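You operate a simulated robot arm through the tools that you are given. There is no shell and no other tool. Be economical: measure what you need, move in short steps, check, and stop when the job is done.

Carry out the task below with a simulated robot arm. There is one attempt and no reset: what you move stays moved.

JOB
Take the blue screen from the top of the wall bench and leave it on the black cover. Take the green screen from the top of the wall bench and put it on the top of the grey bench. Shut the white vent cover. Open the high cupboard door, take the blue ribbon box from the floor of the high cupboard and leave it on top of the brown carton on the top of the grey bench, then shut the door. Open the right teal drawer, take the red tape roll from the top of the packing bench and leave it in the inside the right teal drawer, then shut the drawer. Close the right desk drawer. Press the yellow step button two times. Put the bottle labelled "purple" from the wooden table on the top of the dryer hood and the bottle marked "water" on the right half of the end cover. Stack the bag of blue balloons that says "26" from the wooden table on top of the bag of blue balloons labelled "92". Do these in any order. Set down upright: bottle.

Only the result counts: the job must be done as asked and must still hold three seconds after the hand-in. Knocking over, shifting, dropping, spilling or breaking anything else fails it. A push-on lid holds only when it is set on centred and level and pressed home; a screw cap is set on level and turned clockwise until tight.

ROBOT AND FRAMES
A 6-joint arm with a two-finger gripper on a trunk, on a base that drives. Base frame: it is fixed to the floor where the robot stands at the start and does not move with it; the origin is under the middle of the robot, x ahead of it, y to its left, z up; the surface under the hand at the start is at about z = 88. Units: cm, rad, N and s.
With the tool pointing down near the work surface it reaches from about 36 to 86 cm from the robot's upright axis, wherever it stands. Its first joint turns from -2.897 to 2.897 rad. Places, roughly: bag of blue balloons [-625, 475, 75]; black cover (22x17x2 cm) [-220, -40, 90]; blue ribbon box [50, 50, 150]; blue screen (19x4x25 cm) [50, 10, 100]; carton [-125, -50, 75]; clear bottle, pink bottle [-625, 450, 75]; green screen (19x4x25 cm) [50, 10, 100]; high cupboard door [40, 50, 170]; inside the right teal drawer [30, 550, 70]; red tape roll (10x10x4 cm) [30, 560, 90]; right desk drawer [-880, 90, 70]; right half of the end cover [-260, 390, 110]; right teal drawer [20, 550, 70]; top of the dryer hood [-780, 670, 110]; top of the grey bench [-150, -40, 80]; white vent cover [70, 0, 180]; yellow step button [-690, 230, 90]. Payload 2.45 kg.
The TCP is the grasp point between the finger pads, 2 cm short of the fingertips. In the tool frame z runs along the fingers and y along their closing line. The gripper opens to 14 cm. The gripper's body begins 16.8 cm behind the TCP.
Orientation is told as [roll, pitch, yaw] about the base's x, y, z axes, in that order, counted from this pose: with the fingers straight down and closing along the base's y, the tool's x points along the base's -x, its y along +y and its z along -z.

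CONTROLS
- The arm moves only by the tool apply_moves. Its argument "series" is a list of rows, each a list of 7 numbers: the shift along the tool's x, y, z in cm, then the turn, a rotation vector about the tool's x, y, z in rad, then the gripper command, from -1 (fully open) to 1 (shut), values between in proportion. In form: [[x, y, z, rx, ry, rz, grip], ...]. A call has 1 to 20 rows; each row shifts and turns the commanded pose from where the row before left it, along the tool's axes as they then stand. Rows are played at 5 a second. More than 5 cm and 0.15 rad between two rows, or a gripper value outside its range, and nothing of the call is played. A pose out of reach is approached as far as the arm can. The call stops where the force on the tool passes 40 N (or 10 N more than at its start, if that is more) or the arm is blocked; 0.2 s more then pass. Each finger travels about 4.5 cm/s and halts on what it meets, pressing with about 33 N; the grip force reading is that of the motor and also rises with nothing between the fingers. The clock runs only during rows and for 0.2 s after the last one: add rows that do not move to give the fingers time. It gives the time, the measured TCP pose, the force on the tool (base axes), the opening and the grip force at its end, in the units of the frame above (readings bear some noise), with the torque about the TCP (base axes, N m) and any sound that the robot's microphone picked up.
- Cameras (640 x 400 px; columns grow to the right, rows downward): "scene" is now at [8.73, 17.97, 194.28]; the picture's right is [0.46, -0.89, 0.00], its down [-0.53, -0.27, -0.81] and it looks along [0.71, 0.37, -0.59] (base axes); focal length 214 px, centre (320, 200). "wrist" rides on the gripper at [7.8, 1.1, -20.9] in the tool frame; the picture's right is [-0.14, 0.99, 0.00], its down [-0.92, -0.13, -0.37] and it looks along [-0.37, -0.05, 0.93] (tool axes); focal length 280 px, centre (320, 200). There is no depth. A picture from a camera that has moved, and an enlarged one, comes with that camera's place and axes in the base frame and with its lens.
- grab_frame(camera): a new picture of that camera. No time passes.
- raise_lower(by): slides the trunk up (or, below 0, down) by that many cm; the arm and the scene camera ride with it, the base frame stays. It gives what a move gives, with no picture.
- roll_base(legs): drives the robot by 1 to 6 legs, each [ahead, left, turn to the left] in cm, cm and rad, along the robot's own axes; the way and the turn of a leg run together, so that a leg with both is an arc; at most 150 cm and 3.142 rad a leg. The arm and the cameras ride along, it lands a little off, and it stops where it bumps. It gives what a move gives.
- turn_head(pan, tilt): turns the head with the scene camera to pan (to the left, within 2.496 rad either way) and tilt (down, from -0.506 to 1.204), counted from straight ahead of the robot. It gives what a move gives.
- inspect(camera, box): a new picture of the part [left, top, right, bottom] of that camera's present view, enlarged. No time passes.
- finish_job(): hands the job in; it is judged then, once.

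Work in short steps. Places have to be worked out from the pictures, the camera data and where the tool is seen: move nearer, look again, correct. Check each grasp and each placing, and mend what went wrong. You have 535 turns and 306 pictures in all, those below and enlarged ones among them. Open the gripper and draw the arm clear of the work before you hand the job in, unless the task says otherwise.

The tools are called as a command line: name --pt "numbers of a row" for each row, then --argument value for the rest, lists and objects as JSON in quotes. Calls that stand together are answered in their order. apply_moves: Moves the arm, as the interface text tells. Its arguments: {"type":"object","properties":{"series":{"type":"array","items":{"type":"array","items":{"type":"number"}}}},"required":["series"]} The other tools are called the same way: raise_lower (by) slides the trunk up or down; roll_base (legs) drives the base; turn_head (pan, tilt) turns the head that bears the scene camera; grab_frame (camera) takes a picture; inspect (camera, box) takes an enlarged picture of a part of a camera's view; finish_job () hands the job in.

At the start:

```text
time: 0.0
ee_pos: [49.89, 25.31, 100.04]
orientation: [0.0, 0.0, 0.0]
contact_force: [0.0, 0.5, 0.4]
ft_torque: [0.03, -0.04, 0.0]
opening: 14.02
grasp_force: 0.1
trunk travel left (down, up): [-17.5, 5.5]
robot x, y, heading: [0.56, -0.0, -0.006]
head pan, tilt: [0.478, 0.635]
```

scene: 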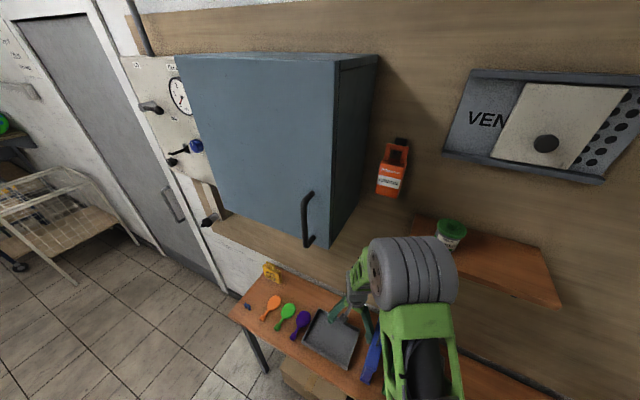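
wrist: 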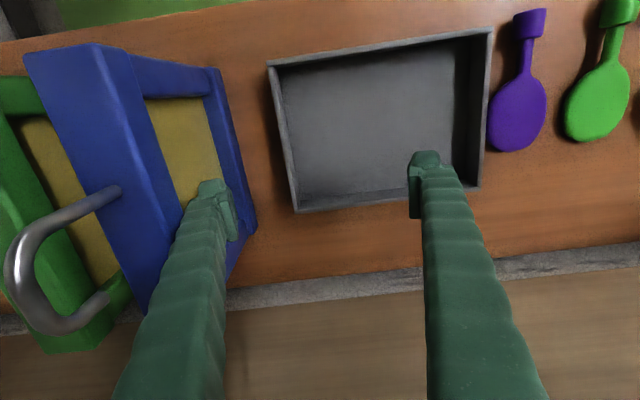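

I start by looking at the bench ahead: head straight, tilted down.

turn_head --pan 0.0 --tilt 0.8

grab_frame --camera "scene"

```text
time: 0.9
ee_pos: [49.89, 25.24, 100.06]
orientation: [0.002, 0.0, 0.0]
contact_force: [0.6, -0.6, 0.4]
ft_torque: [0.02, 0.02, 0.02]
opening: 13.97
grasp_force: 0.1
trunk travel left (down, up): [-17.5, 5.5]
robot x, y, heading: [0.32, 0.25, -0.0]
head pan, tilt: [0.0, 0.799]
```

```text
303 pictures are left
camera scene: at [9.05, 13.96, 192.9], right [0.0, -1.0, 0.0], down [-0.72, 0.0, -0.7], along [0.7, 0.0, -0.72], focal length 214 px, centre (320, 200)
```

scene: 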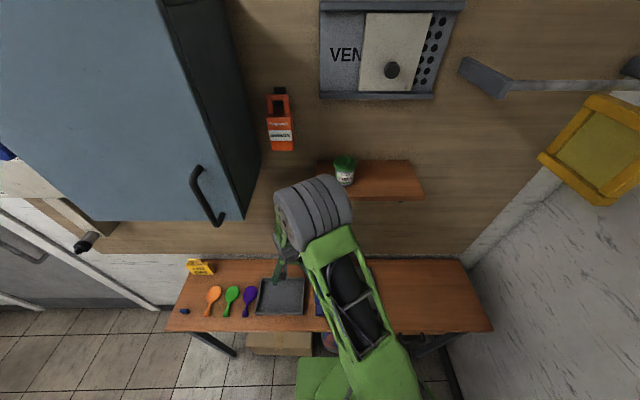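

Raising the hand and shifting it to look at the screens from above.

apply_moves --pt "0 0 -5 0 0 0 -1" --pt "0 0 -5 0 0 0 -1" --pt "0 0 -5 0 0 0 -1" --pt "0 0 -5 0 0 0 -1" --pt "2 -3 -4 0 0 0 -1" --pt "2 -4 0 0 0 0 -1"

grab_frame --camera "wrist"

grab_frame --camera "scene"

```text
refused: row 5 steps farther than a row can; nothing moved
```

```text
302 pictures are left
camera wrist: at [42.14, 26.31, 120.84], right [0.14, 0.99, 0.0], down [0.92, -0.13, 0.37], along [0.37, -0.05, -0.93], focal length 280 px, centre (320, 200)
```

wrist: 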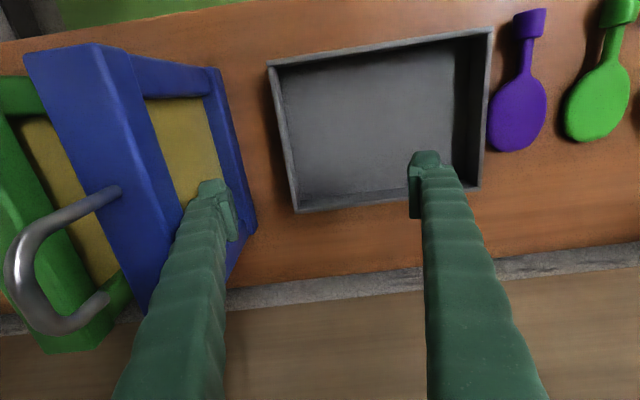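

```text
301 pictures are left
camera scene: at [9.05, 13.96, 192.9], right [0.0, -1.0, 0.0], down [-0.72, 0.0, -0.7], along [0.7, 0.0, -0.72], focal length 214 px, centre (320, 200)
```

scene: 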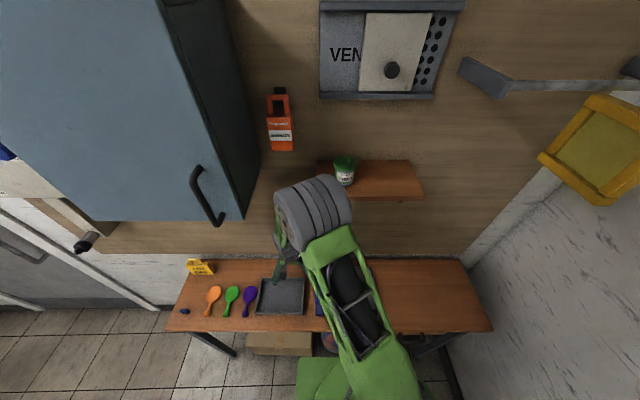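

That row was too long; I replay it with shorter steps.

apply_moves --pt "0 0 -5 0 0 0 -1" --pt "0 0 -5 0 0 0 -1" --pt "0 0 -5 0 0 0 -1" --pt "0 0 -5 0 0 0 -1" --pt "2 -4 0 0 0 0 -1" --pt "2 -4 0 0 0 0 -1"

grab_frame --camera "wrist"

```text
time: 2.3
ee_pos: [45.91, 17.36, 119.79]
orientation: [0.001, 0.001, 0.0]
contact_force: [-1.2, -0.1, -1.0]
ft_torque: [0.05, -0.04, -0.08]
opening: 13.99
grasp_force: 0.1
trunk travel left (down, up): [-17.5, 5.5]
robot x, y, heading: [0.17, 0.49, -0.003]
head pan, tilt: [0.0, 0.799]
```

```text
300 pictures are left
camera wrist: at [38.18, 18.41, 140.59], right [0.14, 0.99, 0.0], down [0.92, -0.13, 0.37], along [0.37, -0.05, -0.93], focal length 280 px, centre (320, 200)
```

wrist: 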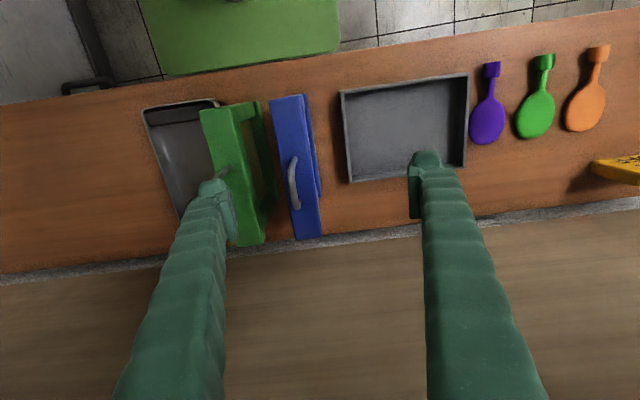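

The blue screen's handle is worked out near (48, 14, apex 112). Before grabbing, I look higher at the vent and cupboard.

turn_head --pan 0.0 --tilt 0.15

grab_frame --camera "scene"

```text
time: 3.4
ee_pos: [46.0, 17.53, 119.77]
orientation: [-0.002, 0.0, -0.003]
contact_force: [0.2, -0.3, -0.4]
ft_torque: [-0.01, 0.01, 0.0]
opening: 13.97
grasp_force: 0.1
trunk travel left (down, up): [-17.5, 5.5]
robot x, y, heading: [0.06, -0.14, -0.001]
head pan, tilt: [0.0, 0.15]
```

```text
299 pictures are left
camera scene: at [10.26, 13.95, 198.73], right [0.0, -1.0, 0.0], down [-0.15, 0.0, -0.99], along [0.99, 0.0, -0.15], focal length 214 px, centre (320, 200)
```

scene: 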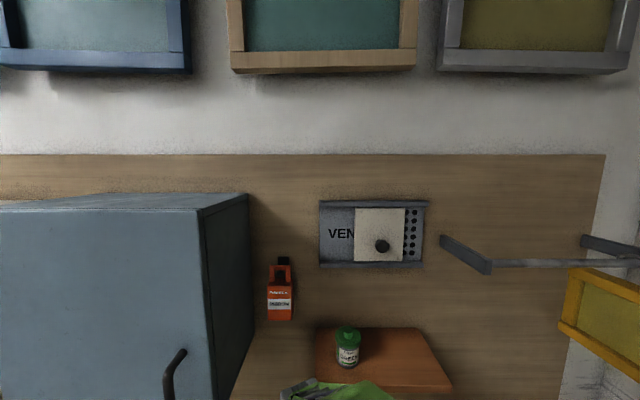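

inspect --camera "scene" --box '[300, 180, 460, 280]'

```text
4.00 times, centred on (380, 230) of scene
camera zoom: at [10.26, 13.95, 198.73], right [0.0, -1.0, 0.0], down [-0.15, 0.0, -0.99], along [0.99, 0.0, -0.15], focal length 858 px, centre (80, 80)
```

zoom: 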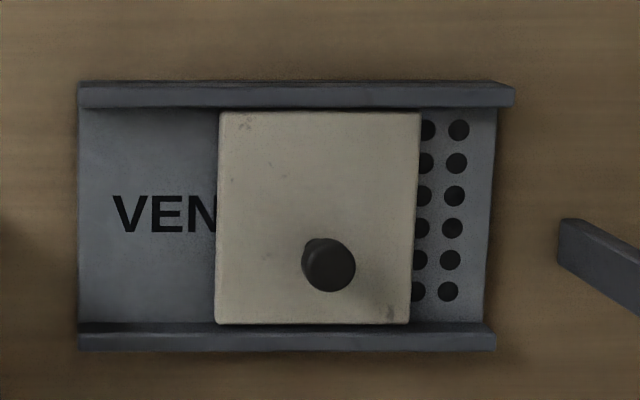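

Vent panel must slide right (−y) over the holes; its knob is near (68, −3.5, 177). I raise the trunk and turn the closed gripper to point forward, going up.

raise_lower --by 5

apply_moves --pt "-1 -1 -4.5 0 -0.15 0 1" --pt "-1.66 -1 -4.3 0 -0.15 0 1" --pt "-2.29 -1 -4 0 -0.15 0 1" --pt "-2.86 -1 -3.62 0 -0.15 0 1" --pt "-3.37 -1 -3.15 0 -0.15 0 1" --pt "-3.8 -1 -2.61 0 -0.15 0 1" --pt "-4.15 -1 -2.02 0 -0.15 0 1" --pt "-4.4 -1 -1.37 0 -0.15 0 1" --pt "-4.56 -1 -0.7 0 -0.15 0 1" --pt "-4.61 -1 0 0 -0.15 0 1" --pt "-4.56 -1 0.68 0 -0.071 0 1"

grab_frame --camera "scene"

grab_frame --camera "wrist"

```text
time: 4.3
ee_pos: [46.08, 17.52, 124.81]
orientation: [-0.001, 0.0, -0.001]
contact_force: [0.4, -0.1, -0.5]
ft_torque: [-0.01, 0.01, 0.01]
opening: 13.99
grasp_force: 0.0
trunk travel left (down, up): [-22.5, 0.5]
robot x, y, heading: [-0.18, 0.24, -0.004]
head pan, tilt: [0.0, 0.15]
```

```text
time: 5.6
ee_pos: [50.7, 12.13, 147.23]
orientation: [-0.002, -0.763, -0.002]
contact_force: [-2.0, -0.1, -7.3]
ft_torque: [-0.04, 0.17, 0.18]
opening: 2.69
grasp_force: 1.6
trunk travel left (down, up): [-22.5, 0.5]
robot x, y, heading: [-0.1, 0.07, -0.0]
head pan, tilt: [0.0, 0.15]
stopped in row 6: the force on the tool passed its limit at 101 N (the readings are from after the stop); the commanded pose is now the measured one
```

```text
297 pictures are left
camera scene: at [10.21, 13.93, 203.74], right [0.0, -1.0, 0.0], down [-0.15, 0.0, -0.99], along [0.99, 0.0, -0.15], focal length 214 px, centre (320, 200)
```

scene: 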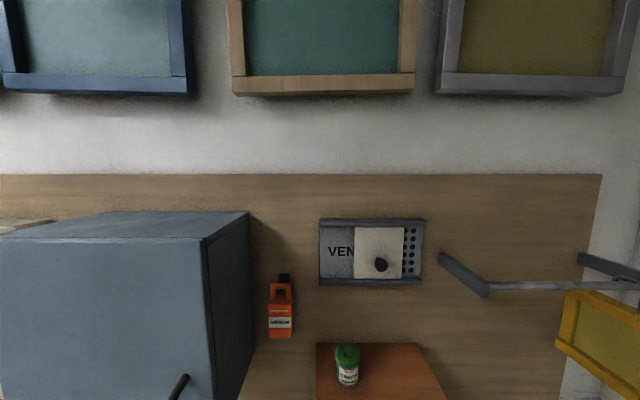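

```text
296 pictures are left
camera wrist: at [30.72, 13.3, 156.8], right [0.1, 0.99, 0.09], down [0.41, -0.13, 0.9], along [0.91, -0.05, -0.42], focal length 280 px, centre (320, 200)
```

wrist: 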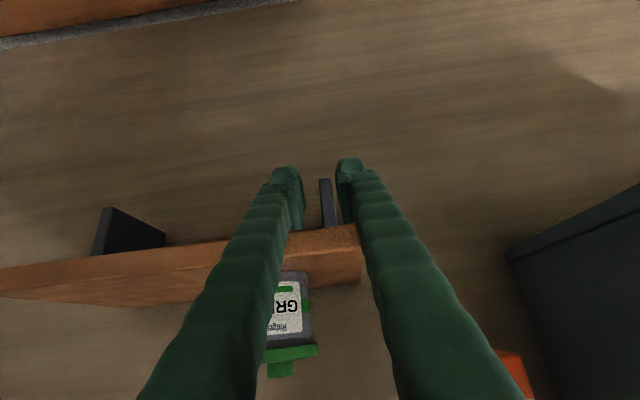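

The fingertips bumped the shelf's front edge (shelf spans x 52–72, z≈148, y −16..14); the jar still stands. I back off and go around at smaller x.

apply_moves --pt "4.2 0 0 0 0 0 1" --pt "2.89 0 -2.76 0 0 0 1" --pt "2.89 0 -2.76 0 0 0 1"

inspect --camera "scene" --box '[260, 210, 480, 400]'

```text
time: 6.4
ee_pos: [39.62, 12.24, 144.43]
orientation: [0.0, -0.764, -0.004]
contact_force: [-0.5, -0.3, 0.0]
ft_torque: [0.06, 0.02, 0.04]
opening: 0.0
grasp_force: 29.3
trunk travel left (down, up): [-22.5, 0.5]
robot x, y, heading: [-0.04, -0.02, 0.0]
head pan, tilt: [0.0, 0.15]
```

```text
2.11 times, centred on (370, 305) of scene
camera zoom: at [10.22, 13.81, 203.75], right [0.0, -1.0, 0.0], down [-0.15, 0.0, -0.99], along [0.99, 0.0, -0.15], focal length 452 px, centre (215, -21)
```

zoom: 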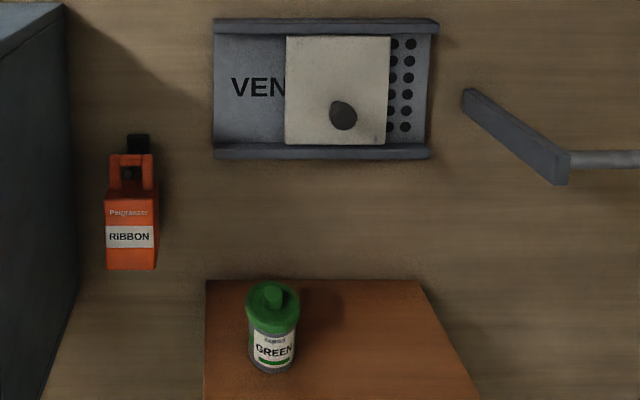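

Clear. Now up and rotate fully forward to about (48, 5, 178), in front of the knob's left side.

apply_moves --pt "-3.63 -0.9 -2.34 0 -0.1 0 1" --pt "-3.84 -0.9 -1.97 0 -0.1 0 1" --pt "-4.02 -0.9 -1.57 0 -0.1 0 1" --pt "-4.16 -0.9 -1.16 0 -0.1 0 1" --pt "-4.25 -0.9 -0.75 0 -0.1 0 1" --pt "-4.3 -0.9 -0.32 0 -0.1 0 1" --pt "-4.32 -0.9 0.12 0 -0.1 0 1" --pt "-4.28 -0.9 0.55 0 -0.107 0 1"

grab_frame --camera "wrist"

grab_frame --camera "scene"

```text
time: 8.2
ee_pos: [47.64, 4.82, 177.95]
orientation: [-2.54, -1.569, 2.537]
contact_force: [0.4, 0.5, 0.6]
ft_torque: [0.02, 0.02, -0.07]
opening: 0.0
grasp_force: 29.7
trunk travel left (down, up): [-22.5, 0.5]
robot x, y, heading: [0.12, -0.59, 0.002]
head pan, tilt: [0.0, 0.15]
```

```text
294 pictures are left
camera wrist: at [26.85, 5.9, 170.13], right [0.0, 0.99, 0.14], down [-0.37, -0.13, 0.92], along [0.93, -0.05, 0.37], focal length 280 px, centre (320, 200)
```

wrist: 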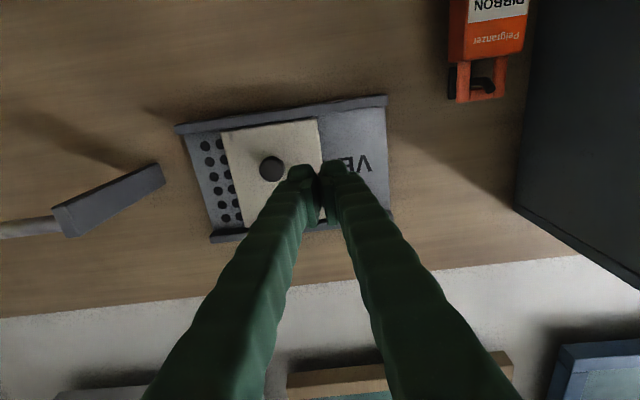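

```text
293 pictures are left
camera scene: at [10.15, 14.09, 203.73], right [0.0, -1.0, 0.0], down [-0.15, 0.0, -0.99], along [0.99, 0.0, -0.15], focal length 214 px, centre (320, 200)
```

scene: 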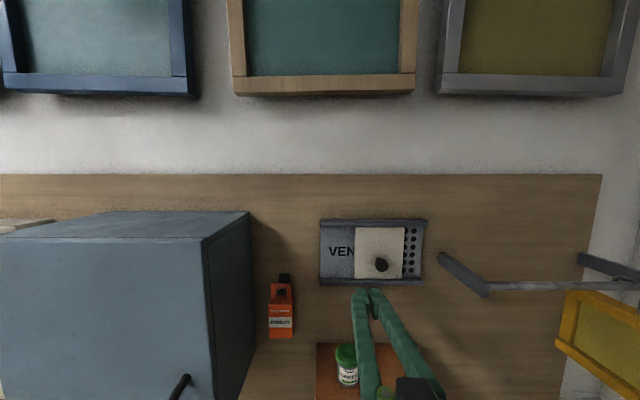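

Triangulated knob: (62, −1.6, 179). Advance 13 cm so the tips pass beside it.

apply_moves --pt "-0.9 0 4 0 0 0 1" --pt "0 0 4 0 0 0 1" --pt "0 0 3 0 0 0 1" --pt "0 0 2 0 0 0 1"

grab_frame --camera "wrist"

```text
time: 9.2
ee_pos: [60.72, 4.7, 178.63]
orientation: [-1.497, -1.57, 1.495]
contact_force: [0.5, 0.1, 0.7]
ft_torque: [-0.01, 0.04, -0.01]
opening: 0.0
grasp_force: 29.5
trunk travel left (down, up): [-22.5, 0.5]
robot x, y, heading: [0.08, 0.08, 0.002]
head pan, tilt: [0.0, 0.15]
```

```text
292 pictures are left
camera wrist: at [39.87, 5.87, 170.81], right [0.0, 0.99, 0.14], down [-0.37, -0.13, 0.92], along [0.93, -0.05, 0.37], focal length 280 px, centre (320, 200)
```

wrist: 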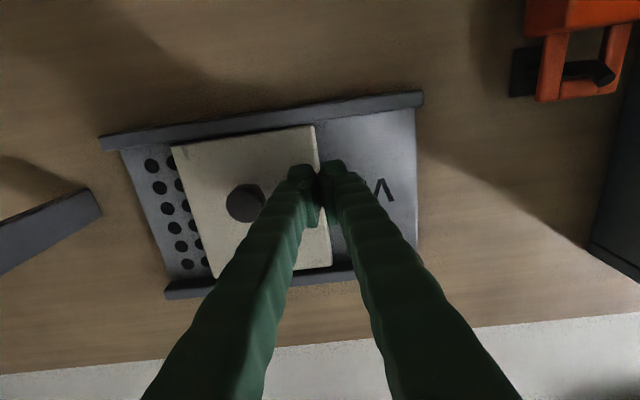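

Knob front face is at x≈61.5; advance 1.5 cm more and push right in small steps.

apply_moves --pt "0 0 1.5 0 0 0 1" --pt "0 -1.5 0 0 0 0 1" --pt "0 -1.5 0 0 0 0 1" --pt "0 -1 0 0 0 0 1" --pt "0 -1 0 0 0 0 1" --pt "0 -1 0 0 0 0 1" --pt "0 -1 0 0 0 0 1"

grab_frame --camera "wrist"

```text
time: 10.8
ee_pos: [62.23, -0.67, 177.58]
orientation: [-0.1, -1.53, 0.063]
contact_force: [0.3, 0.0, -0.1]
ft_torque: [0.01, -0.01, 0.0]
opening: 0.01
grasp_force: 29.7
out of reach, approached as far as the arm can: row 5, 6, 7
trunk travel left (down, up): [-22.5, 0.5]
robot x, y, heading: [0.27, 0.1, -0.003]
head pan, tilt: [0.0, 0.15]
```

```text
291 pictures are left
camera wrist: at [41.18, 1.17, 170.47], right [0.04, 0.99, 0.13], down [-0.34, -0.11, 0.94], along [0.94, -0.08, 0.33], focal length 280 px, centre (320, 200)
```

wrist: 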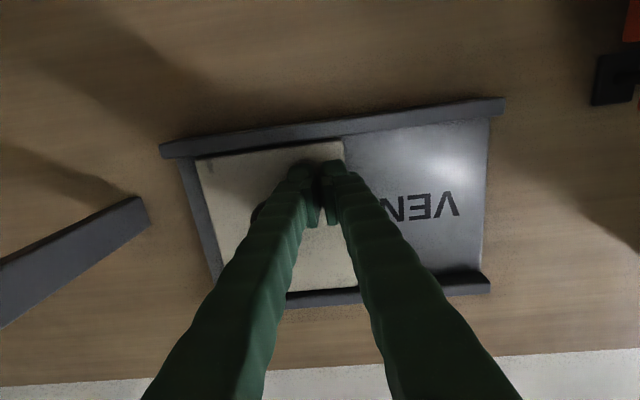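

The panel moved most of the way; the arm ran out of reach. Retract slightly and roll the base 8 cm to the right, then look.

apply_moves --pt "0 1.0 0 0 0 0 1" --pt "0 1 -3 0 0 0 1" --pt "0 1 -3 0 0 0 1"

roll_base --legs '[[0, -8, 0]]'

grab_frame --camera "wrist"

```text
time: 11.6
ee_pos: [56.15, 2.7, 178.01]
orientation: [-0.098, -1.533, 0.06]
contact_force: [-0.4, -0.1, -0.6]
ft_torque: [0.0, 0.0, 0.02]
opening: 0.01
grasp_force: 29.4
trunk travel left (down, up): [-22.5, 0.5]
robot x, y, heading: [-0.13, -0.15, -0.003]
head pan, tilt: [0.0, 0.15]
```

```text
time: 12.9
ee_pos: [56.29, -5.54, 177.94]
orientation: [-0.087, -1.531, 0.049]
contact_force: [0.7, -0.5, 0.4]
ft_torque: [-0.01, 0.0, 0.02]
opening: 0.02
grasp_force: 28.9
trunk travel left (down, up): [-22.5, 0.5]
robot x, y, heading: [-0.15, -8.03, -0.001]
head pan, tilt: [0.0, 0.15]
```

```text
290 pictures are left
camera wrist: at [35.17, -3.76, 170.89], right [0.04, 0.99, 0.13], down [-0.34, -0.11, 0.94], along [0.94, -0.09, 0.33], focal length 280 px, centre (320, 200)
```

wrist: 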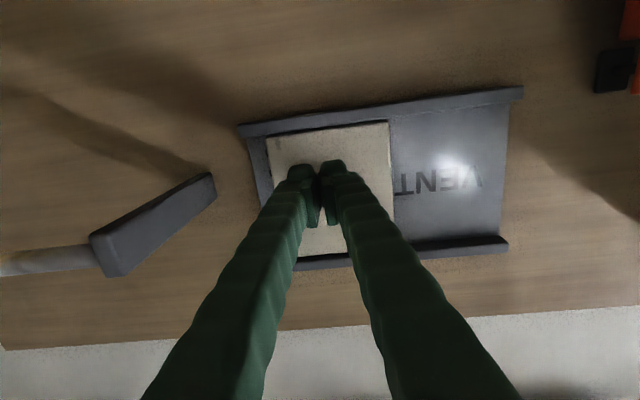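

Holes look covered. I check the scene view for how much travel remains.

inspect --camera "scene" --box '[260, 200, 460, 325]'

```text
3.20 times, centred on (360, 262) of scene
camera zoom: at [10.26, 5.73, 203.74], right [0.0, -1.0, 0.0], down [-0.15, 0.0, -0.99], along [0.99, 0.0, -0.15], focal length 686 px, centre (192, 0)
```

zoom: 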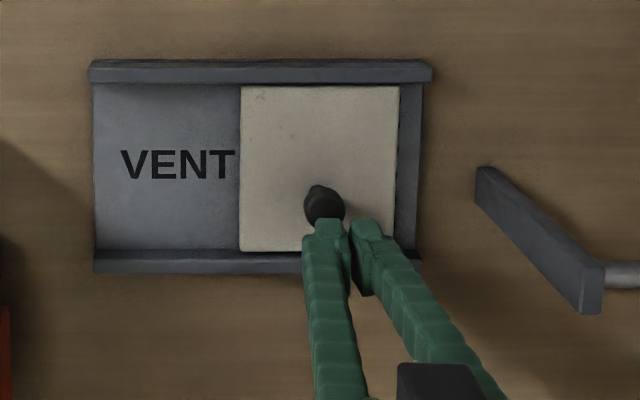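

About 2 cm of travel remains; knob now at y≈−4.8. Shift left 5, advance 6, push right until the stop.

apply_moves --pt "0 5 0 0 0 0 1" --pt "0 0 3 0 0 0 1" --pt "0 0 3.2 0 0 0 1" --pt "0 -1 0 0 0 0 1" --pt "0 -0.8 0 0 0 0 1" --pt "0 -0.8 0 0 0 0 1" --pt "0 -0.8 0 0 0 0 1" --pt "0 -0.8 0 0 0 0 1" --pt "0 -0.8 0 0 0 0 1"

inspect --camera "scene" --box '[260, 200, 460, 325]'

```text
time: 14.7
ee_pos: [62.6, -2.79, 177.51]
orientation: [-0.243, -1.526, 0.23]
contact_force: [1.9, 25.7, 1.3]
ft_torque: [-0.46, 0.0, -0.01]
opening: 0.0
grasp_force: 29.7
trunk travel left (down, up): [-22.5, 0.5]
robot x, y, heading: [-0.12, -8.12, 0.003]
head pan, tilt: [0.0, 0.15]
stopped in row 8: the force on the tool passed its limit at 45 N (the readings are from after the stop); the commanded pose is now the measured one
```

```text
3.20 times, centred on (360, 262) of scene
camera zoom: at [10.22, 6.4, 203.71], right [0.0, -1.0, 0.0], down [-0.15, 0.0, -0.99], along [0.99, 0.0, -0.15], focal length 686 px, centre (192, 0)
```

zoom: 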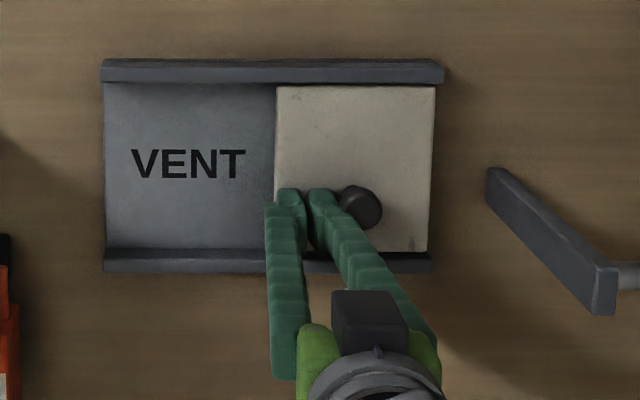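

Vent is shut to its stop. Retract, and look at the cupboard.

apply_moves --pt "0 1 0 0 0 0 1" --pt "0 0 -5 0 0 0 1" --pt "0 0 -5 0 0 0 1" --pt "0 0 -5 0 0 0 1" --pt "0 0 -5 0 0 0 1"

turn_head --pan 0.75 --tilt 0.5

grab_frame --camera "scene"

```text
time: 15.8
ee_pos: [42.37, -2.94, 178.31]
orientation: [-0.137, -1.527, 0.099]
contact_force: [-2.5, 3.7, 1.1]
ft_torque: [-0.02, 0.03, -0.56]
opening: 0.01
grasp_force: 29.6
trunk travel left (down, up): [-22.5, 0.5]
robot x, y, heading: [-0.07, -7.92, 0.002]
head pan, tilt: [0.0, 0.15]
```

```text
time: 16.9
ee_pos: [42.27, -3.02, 178.37]
orientation: [-0.165, -1.529, 0.115]
contact_force: [-0.7, -0.8, -0.1]
ft_torque: [0.02, -0.01, -0.02]
opening: 0.0
grasp_force: 29.5
trunk travel left (down, up): [-22.5, 0.5]
robot x, y, heading: [0.15, -7.86, 0.007]
head pan, tilt: [0.75, 0.499]
```

```text
287 pictures are left
camera scene: at [7.56, 12.12, 200.5], right [0.68, -0.73, 0.0], down [-0.35, -0.33, -0.88], along [0.64, 0.6, -0.48], focal length 214 px, centre (320, 200)
```

scene: 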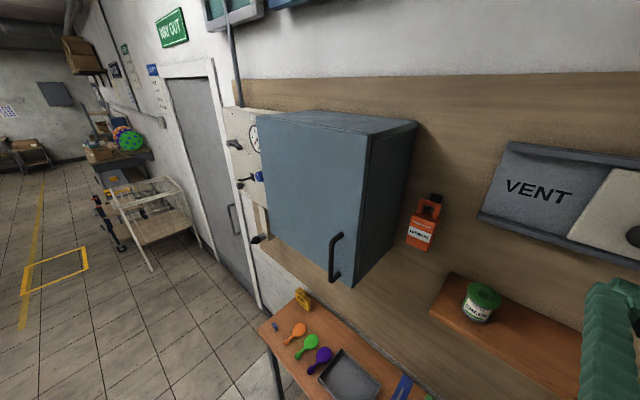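

Door handle: vertical bar at about (36.6, 34, z 159–171), hinge on the left near y 65. I back the robot up 25 cm and move left, so the handle is reachable with a forward-pointing hand.

roll_base --legs '[[-28, 0, 0], [0, 28, 0]]'

grab_frame --camera "wrist"

grab_frame --camera "scene"

```text
time: 21.5
ee_pos: [14.08, 25.52, 178.37]
orientation: [-0.168, -1.528, 0.145]
contact_force: [-0.5, 0.0, -0.2]
ft_torque: [0.0, 0.01, 0.01]
opening: 0.01
grasp_force: 29.8
trunk travel left (down, up): [-22.5, 0.5]
robot x, y, heading: [-28.0, 19.67, 0.007]
head pan, tilt: [0.75, 0.499]
```

```text
286 pictures are left
camera wrist: at [-6.93, 27.0, 171.37], right [0.03, 0.99, 0.13], down [-0.33, -0.11, 0.94], along [0.94, -0.07, 0.33], focal length 280 px, centre (320, 200)
```

wrist: 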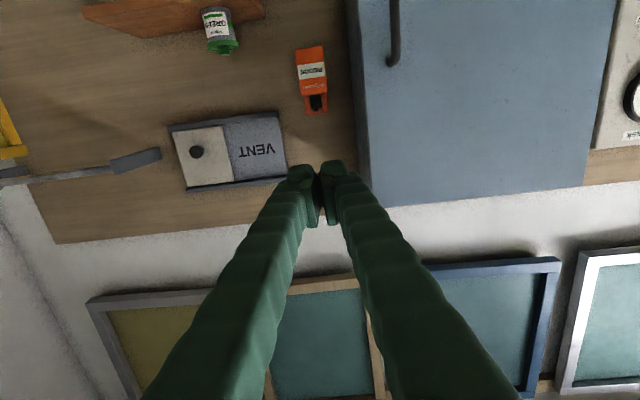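

```text
285 pictures are left
camera scene: at [-20.41, 39.85, 200.49], right [0.68, -0.73, 0.0], down [-0.35, -0.33, -0.88], along [0.64, 0.6, -0.48], focal length 214 px, centre (320, 200)
```

scene: 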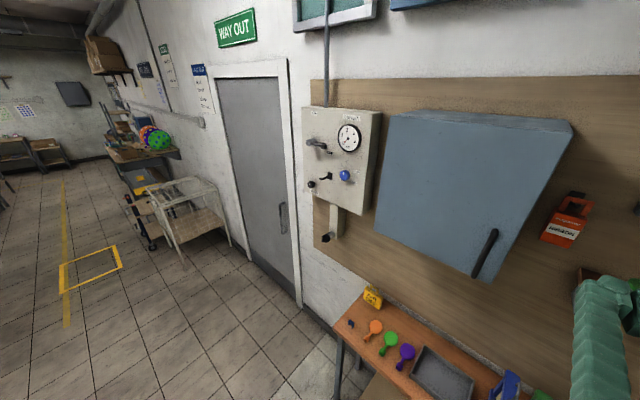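

Two-view estimate: handle at about (41.5, 37.5), z 153–167. I open partly and move to in front of it.

apply_moves --pt "3.6 2.4 0 0 0 0 0" --pt "3.6 2.4 0 0 0 0 0" --pt "3.6 2.4 1 0 0 0 0" --pt "3.6 2.4 2 0 0 0 0" --pt "3.6 2.4 2 0 0 0 0" --pt "0 0 4 0 0 0 0" --pt "0 0 4 0 0 0 0"

grab_frame --camera "wrist"

grab_frame --camera "scene"

```text
time: 23.1
ee_pos: [27.21, 38.76, 161.48]
orientation: [-0.172, -1.528, 0.151]
contact_force: [0.8, 0.3, -0.1]
ft_torque: [0.02, -0.03, -0.04]
opening: 7.0
grasp_force: 0.1
out of reach, approached as far as the arm can: row 4, 5
trunk travel left (down, up): [-22.5, 0.5]
robot x, y, heading: [-27.71, 19.65, 0.008]
head pan, tilt: [0.75, 0.499]
```

```text
284 pictures are left
camera wrist: at [6.12, 40.27, 154.47], right [0.03, 0.99, 0.13], down [-0.33, -0.11, 0.94], along [0.94, -0.07, 0.33], focal length 280 px, centre (320, 200)
```

wrist: 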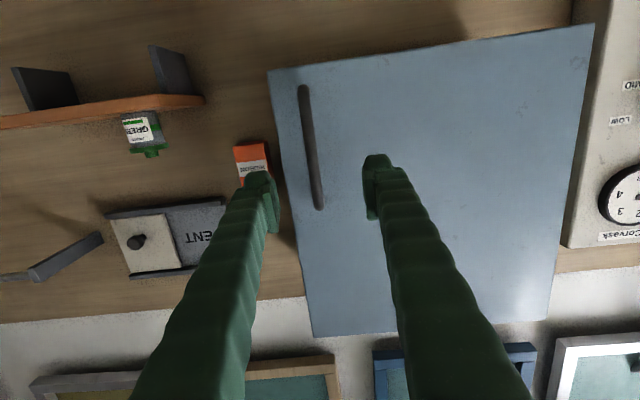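

```text
283 pictures are left
camera scene: at [-20.24, 39.97, 200.47], right [0.68, -0.73, 0.0], down [-0.35, -0.33, -0.88], along [0.64, 0.6, -0.48], focal length 214 px, centre (320, 200)
```

scene: 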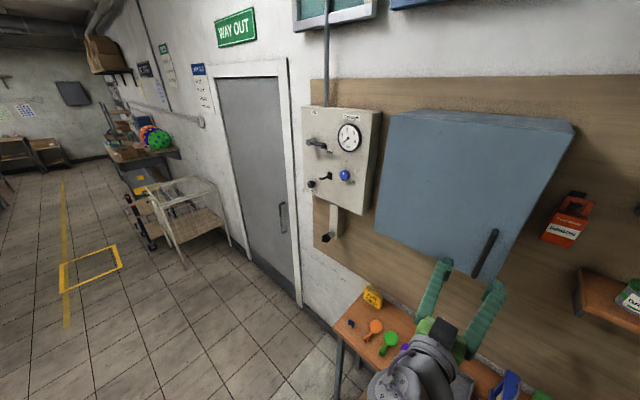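

Handle consistent at (41, 37.4), z 153–168. Shift right 1.2 and advance 12.5 cm.

apply_moves --pt "0 -1.2 3 0 0 0 0" --pt "0 0 4 0 0 0 0" --pt "0 0 4 0 0 0 0" --pt "0 0 1.5 0 0 0 0"

grab_frame --camera "wrist"

```text
time: 24.1
ee_pos: [39.61, 37.26, 161.07]
orientation: [-0.17, -1.529, 0.146]
contact_force: [0.0, -0.2, -0.8]
ft_torque: [-0.01, 0.01, 0.02]
opening: 7.0
grasp_force: 0.1
trunk travel left (down, up): [-22.5, 0.5]
robot x, y, heading: [-27.86, 19.88, 0.005]
head pan, tilt: [0.75, 0.499]
```

```text
282 pictures are left
camera wrist: at [18.43, 38.69, 154.1], right [0.03, 0.99, 0.13], down [-0.33, -0.11, 0.94], along [0.94, -0.07, 0.33], focal length 280 px, centre (320, 200)
```

wrist: 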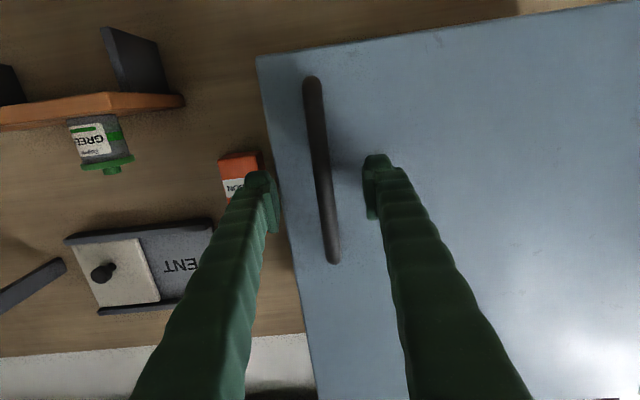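

Fingers straddle the handle. Advance 1.3 and close.

apply_moves --pt "0 0 1.3 0 0 0 0" --pt "0 0 0 0 0 0 1" --pt "0 0 0 0 0 0 1" --pt "0 0 0 0 0 0 1" --pt "0 0 0 0 0 0 1"

```text
time: 25.3
ee_pos: [41.05, 37.61, 161.05]
orientation: [-0.191, -1.53, 0.171]
contact_force: [2.2, 11.7, 0.8]
ft_torque: [0.3, -0.01, -0.15]
opening: 0.8
grasp_force: 20.6
trunk travel left (down, up): [-22.5, 0.5]
robot x, y, heading: [-28.05, 19.74, 0.004]
head pan, tilt: [0.75, 0.499]
```

Gripped (0.8 cm bar). Pull the door along its arc (hinge about (45, 72)), turning slightly.

apply_moves --pt "0 0.37 -2.76 0.04 0 0 1" --pt "0 0.51 -2.75 0.04 0 0 1" --pt "0 0.58 -2.72 0.04 0 0 1" --pt "0 0.7 -2.69 0.04 0 0 1" --pt "0 0.81 -2.69 0.04 0 0 1"

grab_frame --camera "wrist"

grab_frame --camera "scene"

```text
time: 26.5
ee_pos: [27.87, 41.96, 161.16]
orientation: [-0.377, -1.52, 0.159]
contact_force: [9.4, 17.9, -31.7]
ft_torque: [1.1, -0.85, -0.19]
opening: 0.79
grasp_force: 34.9
trunk travel left (down, up): [-22.5, 0.5]
robot x, y, heading: [-27.94, 19.59, 0.002]
head pan, tilt: [0.75, 0.499]
```

```text
281 pictures are left
camera wrist: at [7.44, 47.41, 154.25], right [0.22, 0.97, 0.12], down [-0.34, -0.04, 0.94], along [0.91, -0.25, 0.32], focal length 280 px, centre (320, 200)
```

wrist: 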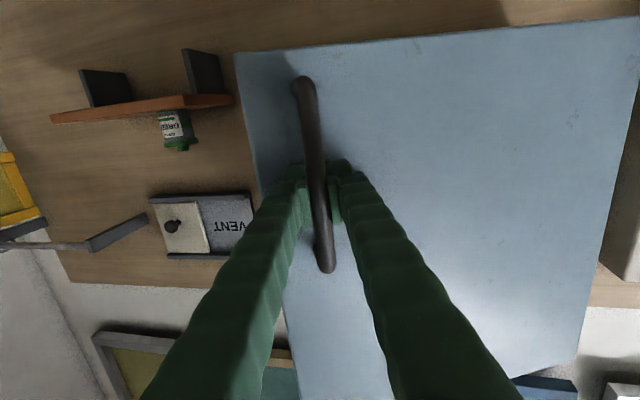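

```text
280 pictures are left
camera scene: at [-19.99, 40.33, 200.4], right [0.68, -0.73, 0.0], down [-0.35, -0.33, -0.88], along [0.64, 0.6, -0.48], focal length 214 px, centre (320, 200)
```

scene: 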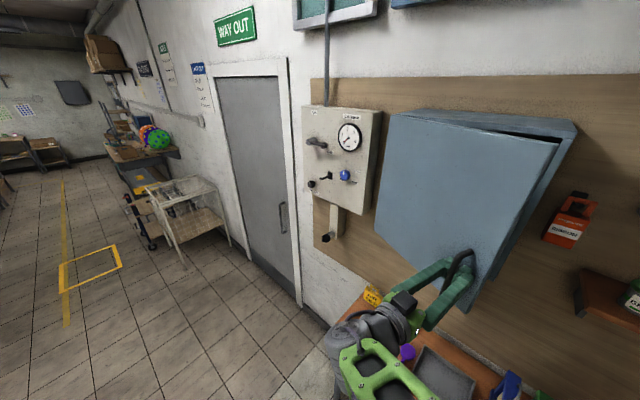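

Door is opening. Continue with a slight downward correction for the vertical force.

apply_moves --pt "0.6 0 0 0 0 0 1" --pt "0 0.91 -2.61 0.05 0 0 1" --pt "0 1.0 -2.59 0.05 0 0 1" --pt "0.2 1.1 -2.5 0.05 0 0 1"

```text
time: 27.5
ee_pos: [23.25, 45.39, 161.33]
orientation: [-0.004, -1.513, -0.331]
contact_force: [17.1, 20.0, -18.9]
ft_torque: [0.4, 0.4, -0.27]
opening: 0.79
grasp_force: 35.4
trunk travel left (down, up): [-22.5, 0.5]
robot x, y, heading: [-27.87, 19.6, 0.004]
head pan, tilt: [0.75, 0.499]
stopped in row 4: the force on the tool passed its limit at 60 N (the readings are from after the stop); the commanded pose is now the measured one
```

Door is open about 32°. Release, back off, and go around to push the door from its inner edge.

apply_moves --pt "0 0 0 0 0 0 0" --pt "0 0 0 0 0 0 0" --pt "0 0 0 0 0 0 0" --pt "0 0 -4 0 0 0 0" --pt "0 0 -4 0 0 0 0" --pt "0 0 -3 0 0 0 0" --pt "0 -4 0 -0.1 0 0 1" --pt "0 -4 0 -0.1 0 0 1" --pt "0 -4 0 -0.1 0 0 1" --pt "0 -4 0 -0.05 0 0 1" --pt "0 -4 0 0 0 0 1"

grab_frame --camera "wrist"

grab_frame --camera "scene"

```text
time: 29.6
ee_pos: [11.08, 31.97, 164.7]
orientation: [-0.507, -1.523, 0.33]
contact_force: [0.0, -1.2, -0.2]
ft_torque: [-0.04, 0.0, 0.07]
opening: 0.01
grasp_force: 12.5
out of reach, approached as far as the arm can: row 9, 10
trunk travel left (down, up): [-22.5, 0.5]
robot x, y, heading: [-27.94, 19.8, 0.002]
head pan, tilt: [0.75, 0.499]
stopped in row 10: the arm was blocked; the commanded pose is now the measured one
```

```text
279 pictures are left
camera wrist: at [-9.52, 36.61, 157.63], right [0.18, 0.98, 0.11], down [-0.34, -0.05, 0.94], along [0.92, -0.21, 0.33], focal length 280 px, centre (320, 200)
```

wrist: 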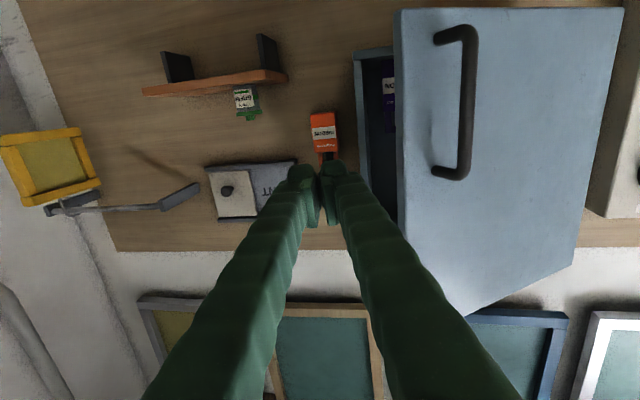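

```text
278 pictures are left
camera scene: at [-20.48, 39.58, 200.53], right [0.68, -0.73, 0.0], down [-0.35, -0.33, -0.88], along [0.64, 0.6, -0.48], focal length 214 px, centre (320, 200)
```

scene: 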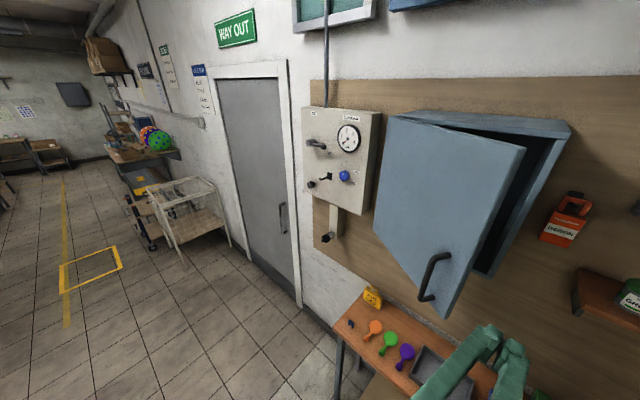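

Tool is now right of the door edge (edge ≈ (24, 39)). Straighten, advance to x≈29, then sweep left pushing the door open.

apply_moves --pt "0 0 4 -0.07 0 0 1" --pt "0 0 4 -0.07 0 0 1" --pt "0 0 4 -0.06 0 0 1" --pt "0 0 4 0 0 0 1" --pt "0 0 2 0 0 0 1" --pt "0 4 0 0 0 0 1" --pt "0 3 0 0 0 0 1"

grab_frame --camera "wrist"

```text
time: 31.1
ee_pos: [29.33, 35.82, 165.2]
orientation: [-0.233, -1.527, 0.244]
contact_force: [-2.3, -4.3, 0.0]
ft_torque: [0.06, -0.07, 0.32]
opening: 0.01
grasp_force: 29.5
out of reach, approached as far as the arm can: row 1, 2
trunk travel left (down, up): [-22.5, 0.5]
robot x, y, heading: [-27.8, 19.71, 0.007]
head pan, tilt: [0.75, 0.499]
stopped in row 7: the force on the tool passed its limit at 58 N (the readings are from after the stop); the commanded pose is now the measured one
```

```text
277 pictures are left
camera wrist: at [8.18, 36.54, 158.23], right [0.0, 0.99, 0.13], down [-0.33, -0.12, 0.94], along [0.94, -0.04, 0.33], focal length 280 px, centre (320, 200)
```

wrist: 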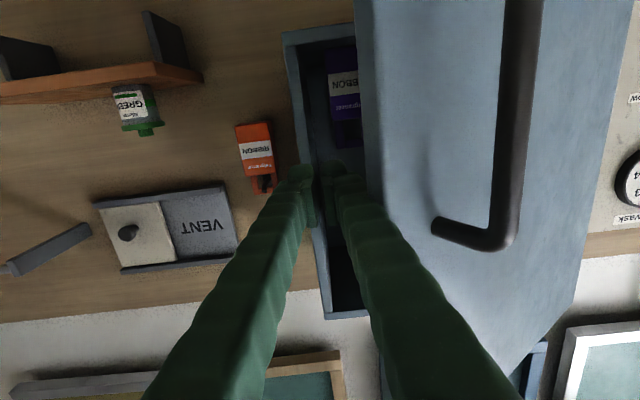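

Touched the door edge; push further in small steps.

apply_moves --pt "0 1 0 0 0 0 1" --pt "0 1 0 0 0 0 1" --pt "0 1 0 0 0 0 1" --pt "0 1 0 0 0 0 1" --pt "0 1 0 0 0 0 1" --pt "0 1 0 0 0 0 1" --pt "0 1 0 0 0 0 1" --pt "0 1 0 0 0 0 1"

grab_frame --camera "wrist"

```text
time: 31.6
ee_pos: [29.09, 35.98, 165.17]
orientation: [-0.134, -1.528, 0.13]
contact_force: [-12.0, -19.1, 1.6]
ft_torque: [0.36, -0.18, 1.34]
opening: 0.0
grasp_force: 29.2
trunk travel left (down, up): [-22.5, 0.5]
robot x, y, heading: [-27.87, 19.84, 0.005]
head pan, tilt: [0.75, 0.499]
stopped in row 2: the force on the tool passed its limit at 45 N (the readings are from after the stop); the commanded pose is now the measured one
```

```text
276 pictures are left
camera wrist: at [7.94, 37.04, 158.26], right [0.01, 0.99, 0.13], down [-0.33, -0.12, 0.94], along [0.94, -0.05, 0.33], focal length 280 px, centre (320, 200)
```

wrist: 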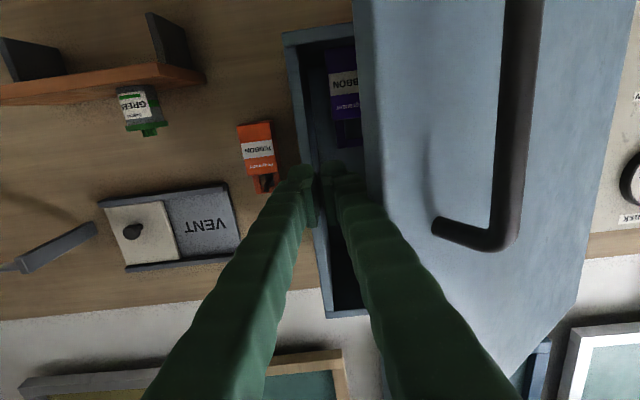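

Pushing along +y has poor leverage. I yaw the tool left ~0.6 rad, slip it deeper behind the door and push toward −x/+y.

apply_moves --pt "0 -1 0 -0.15 0 0 1" --pt "0 -0.5 0 -0.15 0 0 1" --pt "0 0 0 -0.15 0 0 1" --pt "0 0 0 -0.15 0 0 1" --pt "0 0 2 -0.1 0 0 1" --pt "0 0 3 0 0 0 1"

apply_moves --pt "0 1 0 0 0 0 1" --pt "0 1 0 0 0 0 1" --pt "0 1 0 0 0 0 1" --pt "0 1 0 0 0 0 1" --pt "0 1 0 0 0 0 1" --pt "0 1 0 0 0 0 1" --pt "0 1 0 0 0 0 1" --pt "0 1 0 0 0 0 1"

grab_frame --camera "wrist"

```text
time: 33.0
ee_pos: [32.87, 38.91, 163.93]
orientation: [0.053, -1.516, 0.231]
contact_force: [0.5, 0.7, -0.1]
ft_torque: [-0.02, -0.04, 0.0]
opening: 0.0
grasp_force: 29.7
out of reach, approached as far as the arm can: row 3, 4, 5
trunk travel left (down, up): [-22.5, 0.5]
robot x, y, heading: [-27.95, 19.48, 0.004]
head pan, tilt: [0.75, 0.499]
```

```text
time: 34.8
ee_pos: [30.37, 46.29, 163.86]
orientation: [0.072, -1.52, 0.219]
contact_force: [-0.3, 0.0, 0.1]
ft_torque: [-0.01, 0.0, 0.0]
opening: 0.01
grasp_force: 29.4
trunk travel left (down, up): [-22.5, 0.5]
robot x, y, heading: [-28.05, 19.73, 0.004]
head pan, tilt: [0.75, 0.499]
```

```text
275 pictures are left
camera wrist: at [9.77, 41.32, 157.13], right [-0.28, 0.95, 0.14], down [-0.27, -0.22, 0.94], along [0.92, 0.22, 0.32], focal length 280 px, centre (320, 200)
```

wrist: 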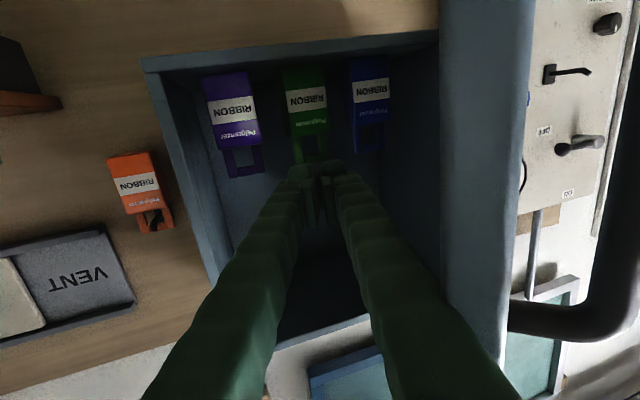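

The door swung wide open; blue ribbon box stands at the left. I retract, then roll left 24 cm to face it.

apply_moves --pt "0 -2 -2 0 0 0 1" --pt "0 -2 -3 0.07 0 0 1" --pt "0 -1 -3 0.07 0 0 1" --pt "0 0 -3 0.07 0 0 1" --pt "0 0 -2 0.07 0 0 1"

roll_base --legs '[[0, 22, 0]]'

grab_frame --camera "wrist"

grab_frame --camera "scene"

```text
time: 36.0
ee_pos: [19.08, 38.74, 164.52]
orientation: [-0.238, -1.52, 0.245]
contact_force: [-0.4, 0.4, -0.4]
ft_torque: [0.01, -0.01, -0.01]
opening: 0.0
grasp_force: 29.3
trunk travel left (down, up): [-22.5, 0.5]
robot x, y, heading: [-28.14, 19.57, 0.0]
head pan, tilt: [0.75, 0.499]
```

```text
time: 38.6
ee_pos: [19.06, 61.22, 164.69]
orientation: [-0.214, -1.52, 0.223]
contact_force: [-0.1, 0.5, -0.4]
ft_torque: [-0.02, -0.03, -0.04]
opening: 0.0
grasp_force: 29.4
trunk travel left (down, up): [-22.5, 0.5]
robot x, y, heading: [-27.73, 41.91, 0.002]
head pan, tilt: [0.75, 0.499]
```

```text
274 pictures are left
camera wrist: at [-2.14, 61.84, 157.78], right [0.0, 0.99, 0.13], down [-0.32, -0.12, 0.94], along [0.95, -0.04, 0.32], focal length 280 px, centre (320, 200)
```

wrist: 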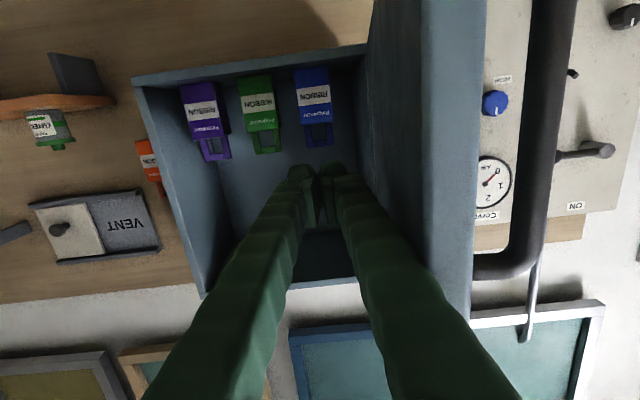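

```text
273 pictures are left
camera scene: at [-20.39, 62.09, 200.49], right [0.68, -0.73, 0.0], down [-0.35, -0.33, -0.88], along [0.64, 0.6, -0.48], focal length 214 px, centre (320, 200)
```

scene: 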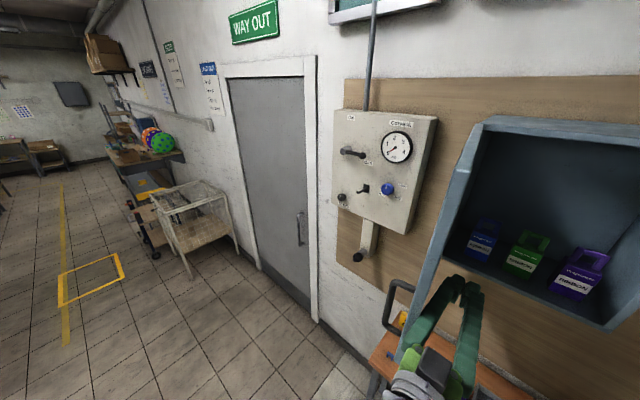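

Blue box body: front x≈50.5, y≈61.2, z 152–161, ~6.8 wide. I roll forward 12 cm, set opening 8.8 and lower to z≈157.

roll_base --legs '[[12, 0, 0]]'

apply_moves --pt "3.5 0 0 0 -0.05 0 -0.257" --pt "3.5 0 0 0 0 0 -0.257" --pt "0 0 4 0 0 0 -0.257" --pt "0 0 3 0 0 0 -0.257"

grab_frame --camera "wrist"

```text
time: 39.8
ee_pos: [31.16, 60.94, 164.54]
orientation: [-0.201, -1.521, 0.209]
contact_force: [0.6, -0.2, 0.5]
ft_torque: [-0.02, -0.01, -0.01]
opening: 0.0
grasp_force: 29.7
trunk travel left (down, up): [-22.5, 0.5]
robot x, y, heading: [-16.33, 41.89, 0.005]
head pan, tilt: [0.75, 0.499]
```

```text
time: 40.8
ee_pos: [39.2, 63.66, 160.47]
orientation: [-1.596, -1.562, 1.6]
contact_force: [1.7, -5.3, -1.4]
ft_torque: [-0.02, 0.02, -0.05]
opening: 8.37
grasp_force: 0.0
out of reach, approached as far as the arm can: row 1, 2
trunk travel left (down, up): [-22.5, 0.5]
robot x, y, heading: [-15.74, 41.89, 0.001]
head pan, tilt: [0.75, 0.499]
```

```text
272 pictures are left
camera wrist: at [18.41, 64.53, 152.7], right [-0.01, 0.99, 0.13], down [-0.37, -0.12, 0.92], along [0.93, -0.04, 0.37], focal length 280 px, centre (320, 200)
```

wrist: 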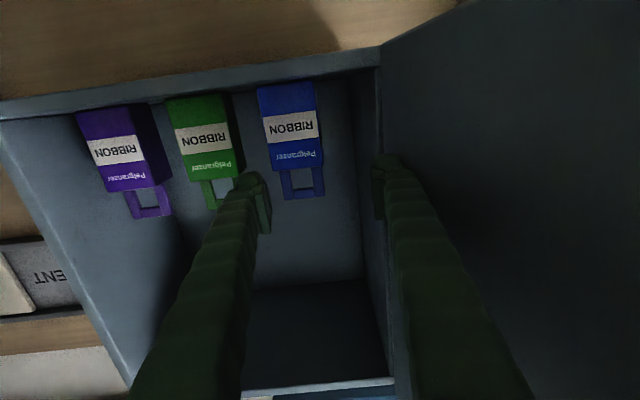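

Box re-measured at (50.5, 61.3, 156.5). Correct: right 2.4, down 3.4, then check.

apply_moves --pt "1.7 -1.2 0 0 0 0 -0.257" --pt "1.7 -1.2 0 0 0 0 -0.257" --pt "0 0 0 0 0 0 -0.257"

grab_frame --camera "wrist"

```text
time: 41.6
ee_pos: [39.52, 62.04, 157.74]
orientation: [-1.463, -1.559, 1.47]
contact_force: [0.3, -0.2, 0.0]
ft_torque: [-0.04, 0.01, 0.02]
opening: 8.8
grasp_force: 0.1
out of reach, approached as far as the arm can: row 2
trunk travel left (down, up): [-22.5, 0.5]
robot x, y, heading: [-16.13, 41.84, -0.001]
head pan, tilt: [0.75, 0.499]
```

```text
271 pictures are left
camera wrist: at [18.64, 62.88, 149.91], right [-0.01, 0.99, 0.13], down [-0.37, -0.12, 0.92], along [0.93, -0.04, 0.36], focal length 280 px, centre (320, 200)
```

wrist: 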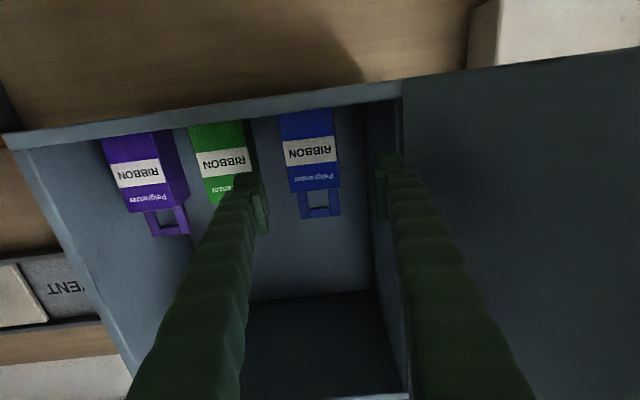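

Alignment good (box y 61.2). Move right 0.8 and advance in stages.

apply_moves --pt "0.2 -0.8 2 0 0 0 -0.257" --pt "0.2 0 3 0 0 0 -0.257" --pt "0.2 0 3 0 0 0 -0.257"

grab_frame --camera "wrist"

```text
time: 42.4
ee_pos: [47.89, 61.52, 157.0]
orientation: [-1.591, -1.56, 1.599]
contact_force: [-0.5, -0.1, 0.2]
ft_torque: [0.03, 0.01, -0.03]
opening: 8.83
grasp_force: 0.1
trunk travel left (down, up): [-22.5, 0.5]
robot x, y, heading: [-16.07, 41.66, 0.001]
head pan, tilt: [0.75, 0.499]
```

```text
270 pictures are left
camera wrist: at [26.99, 62.29, 149.11], right [-0.01, 0.99, 0.13], down [-0.37, -0.12, 0.92], along [0.93, -0.04, 0.37], focal length 280 px, centre (320, 200)
```

wrist: 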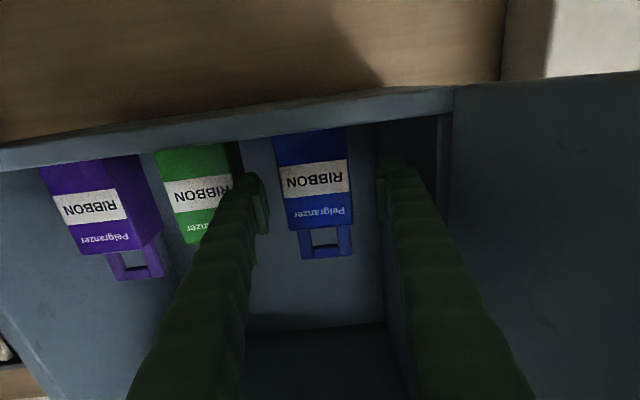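

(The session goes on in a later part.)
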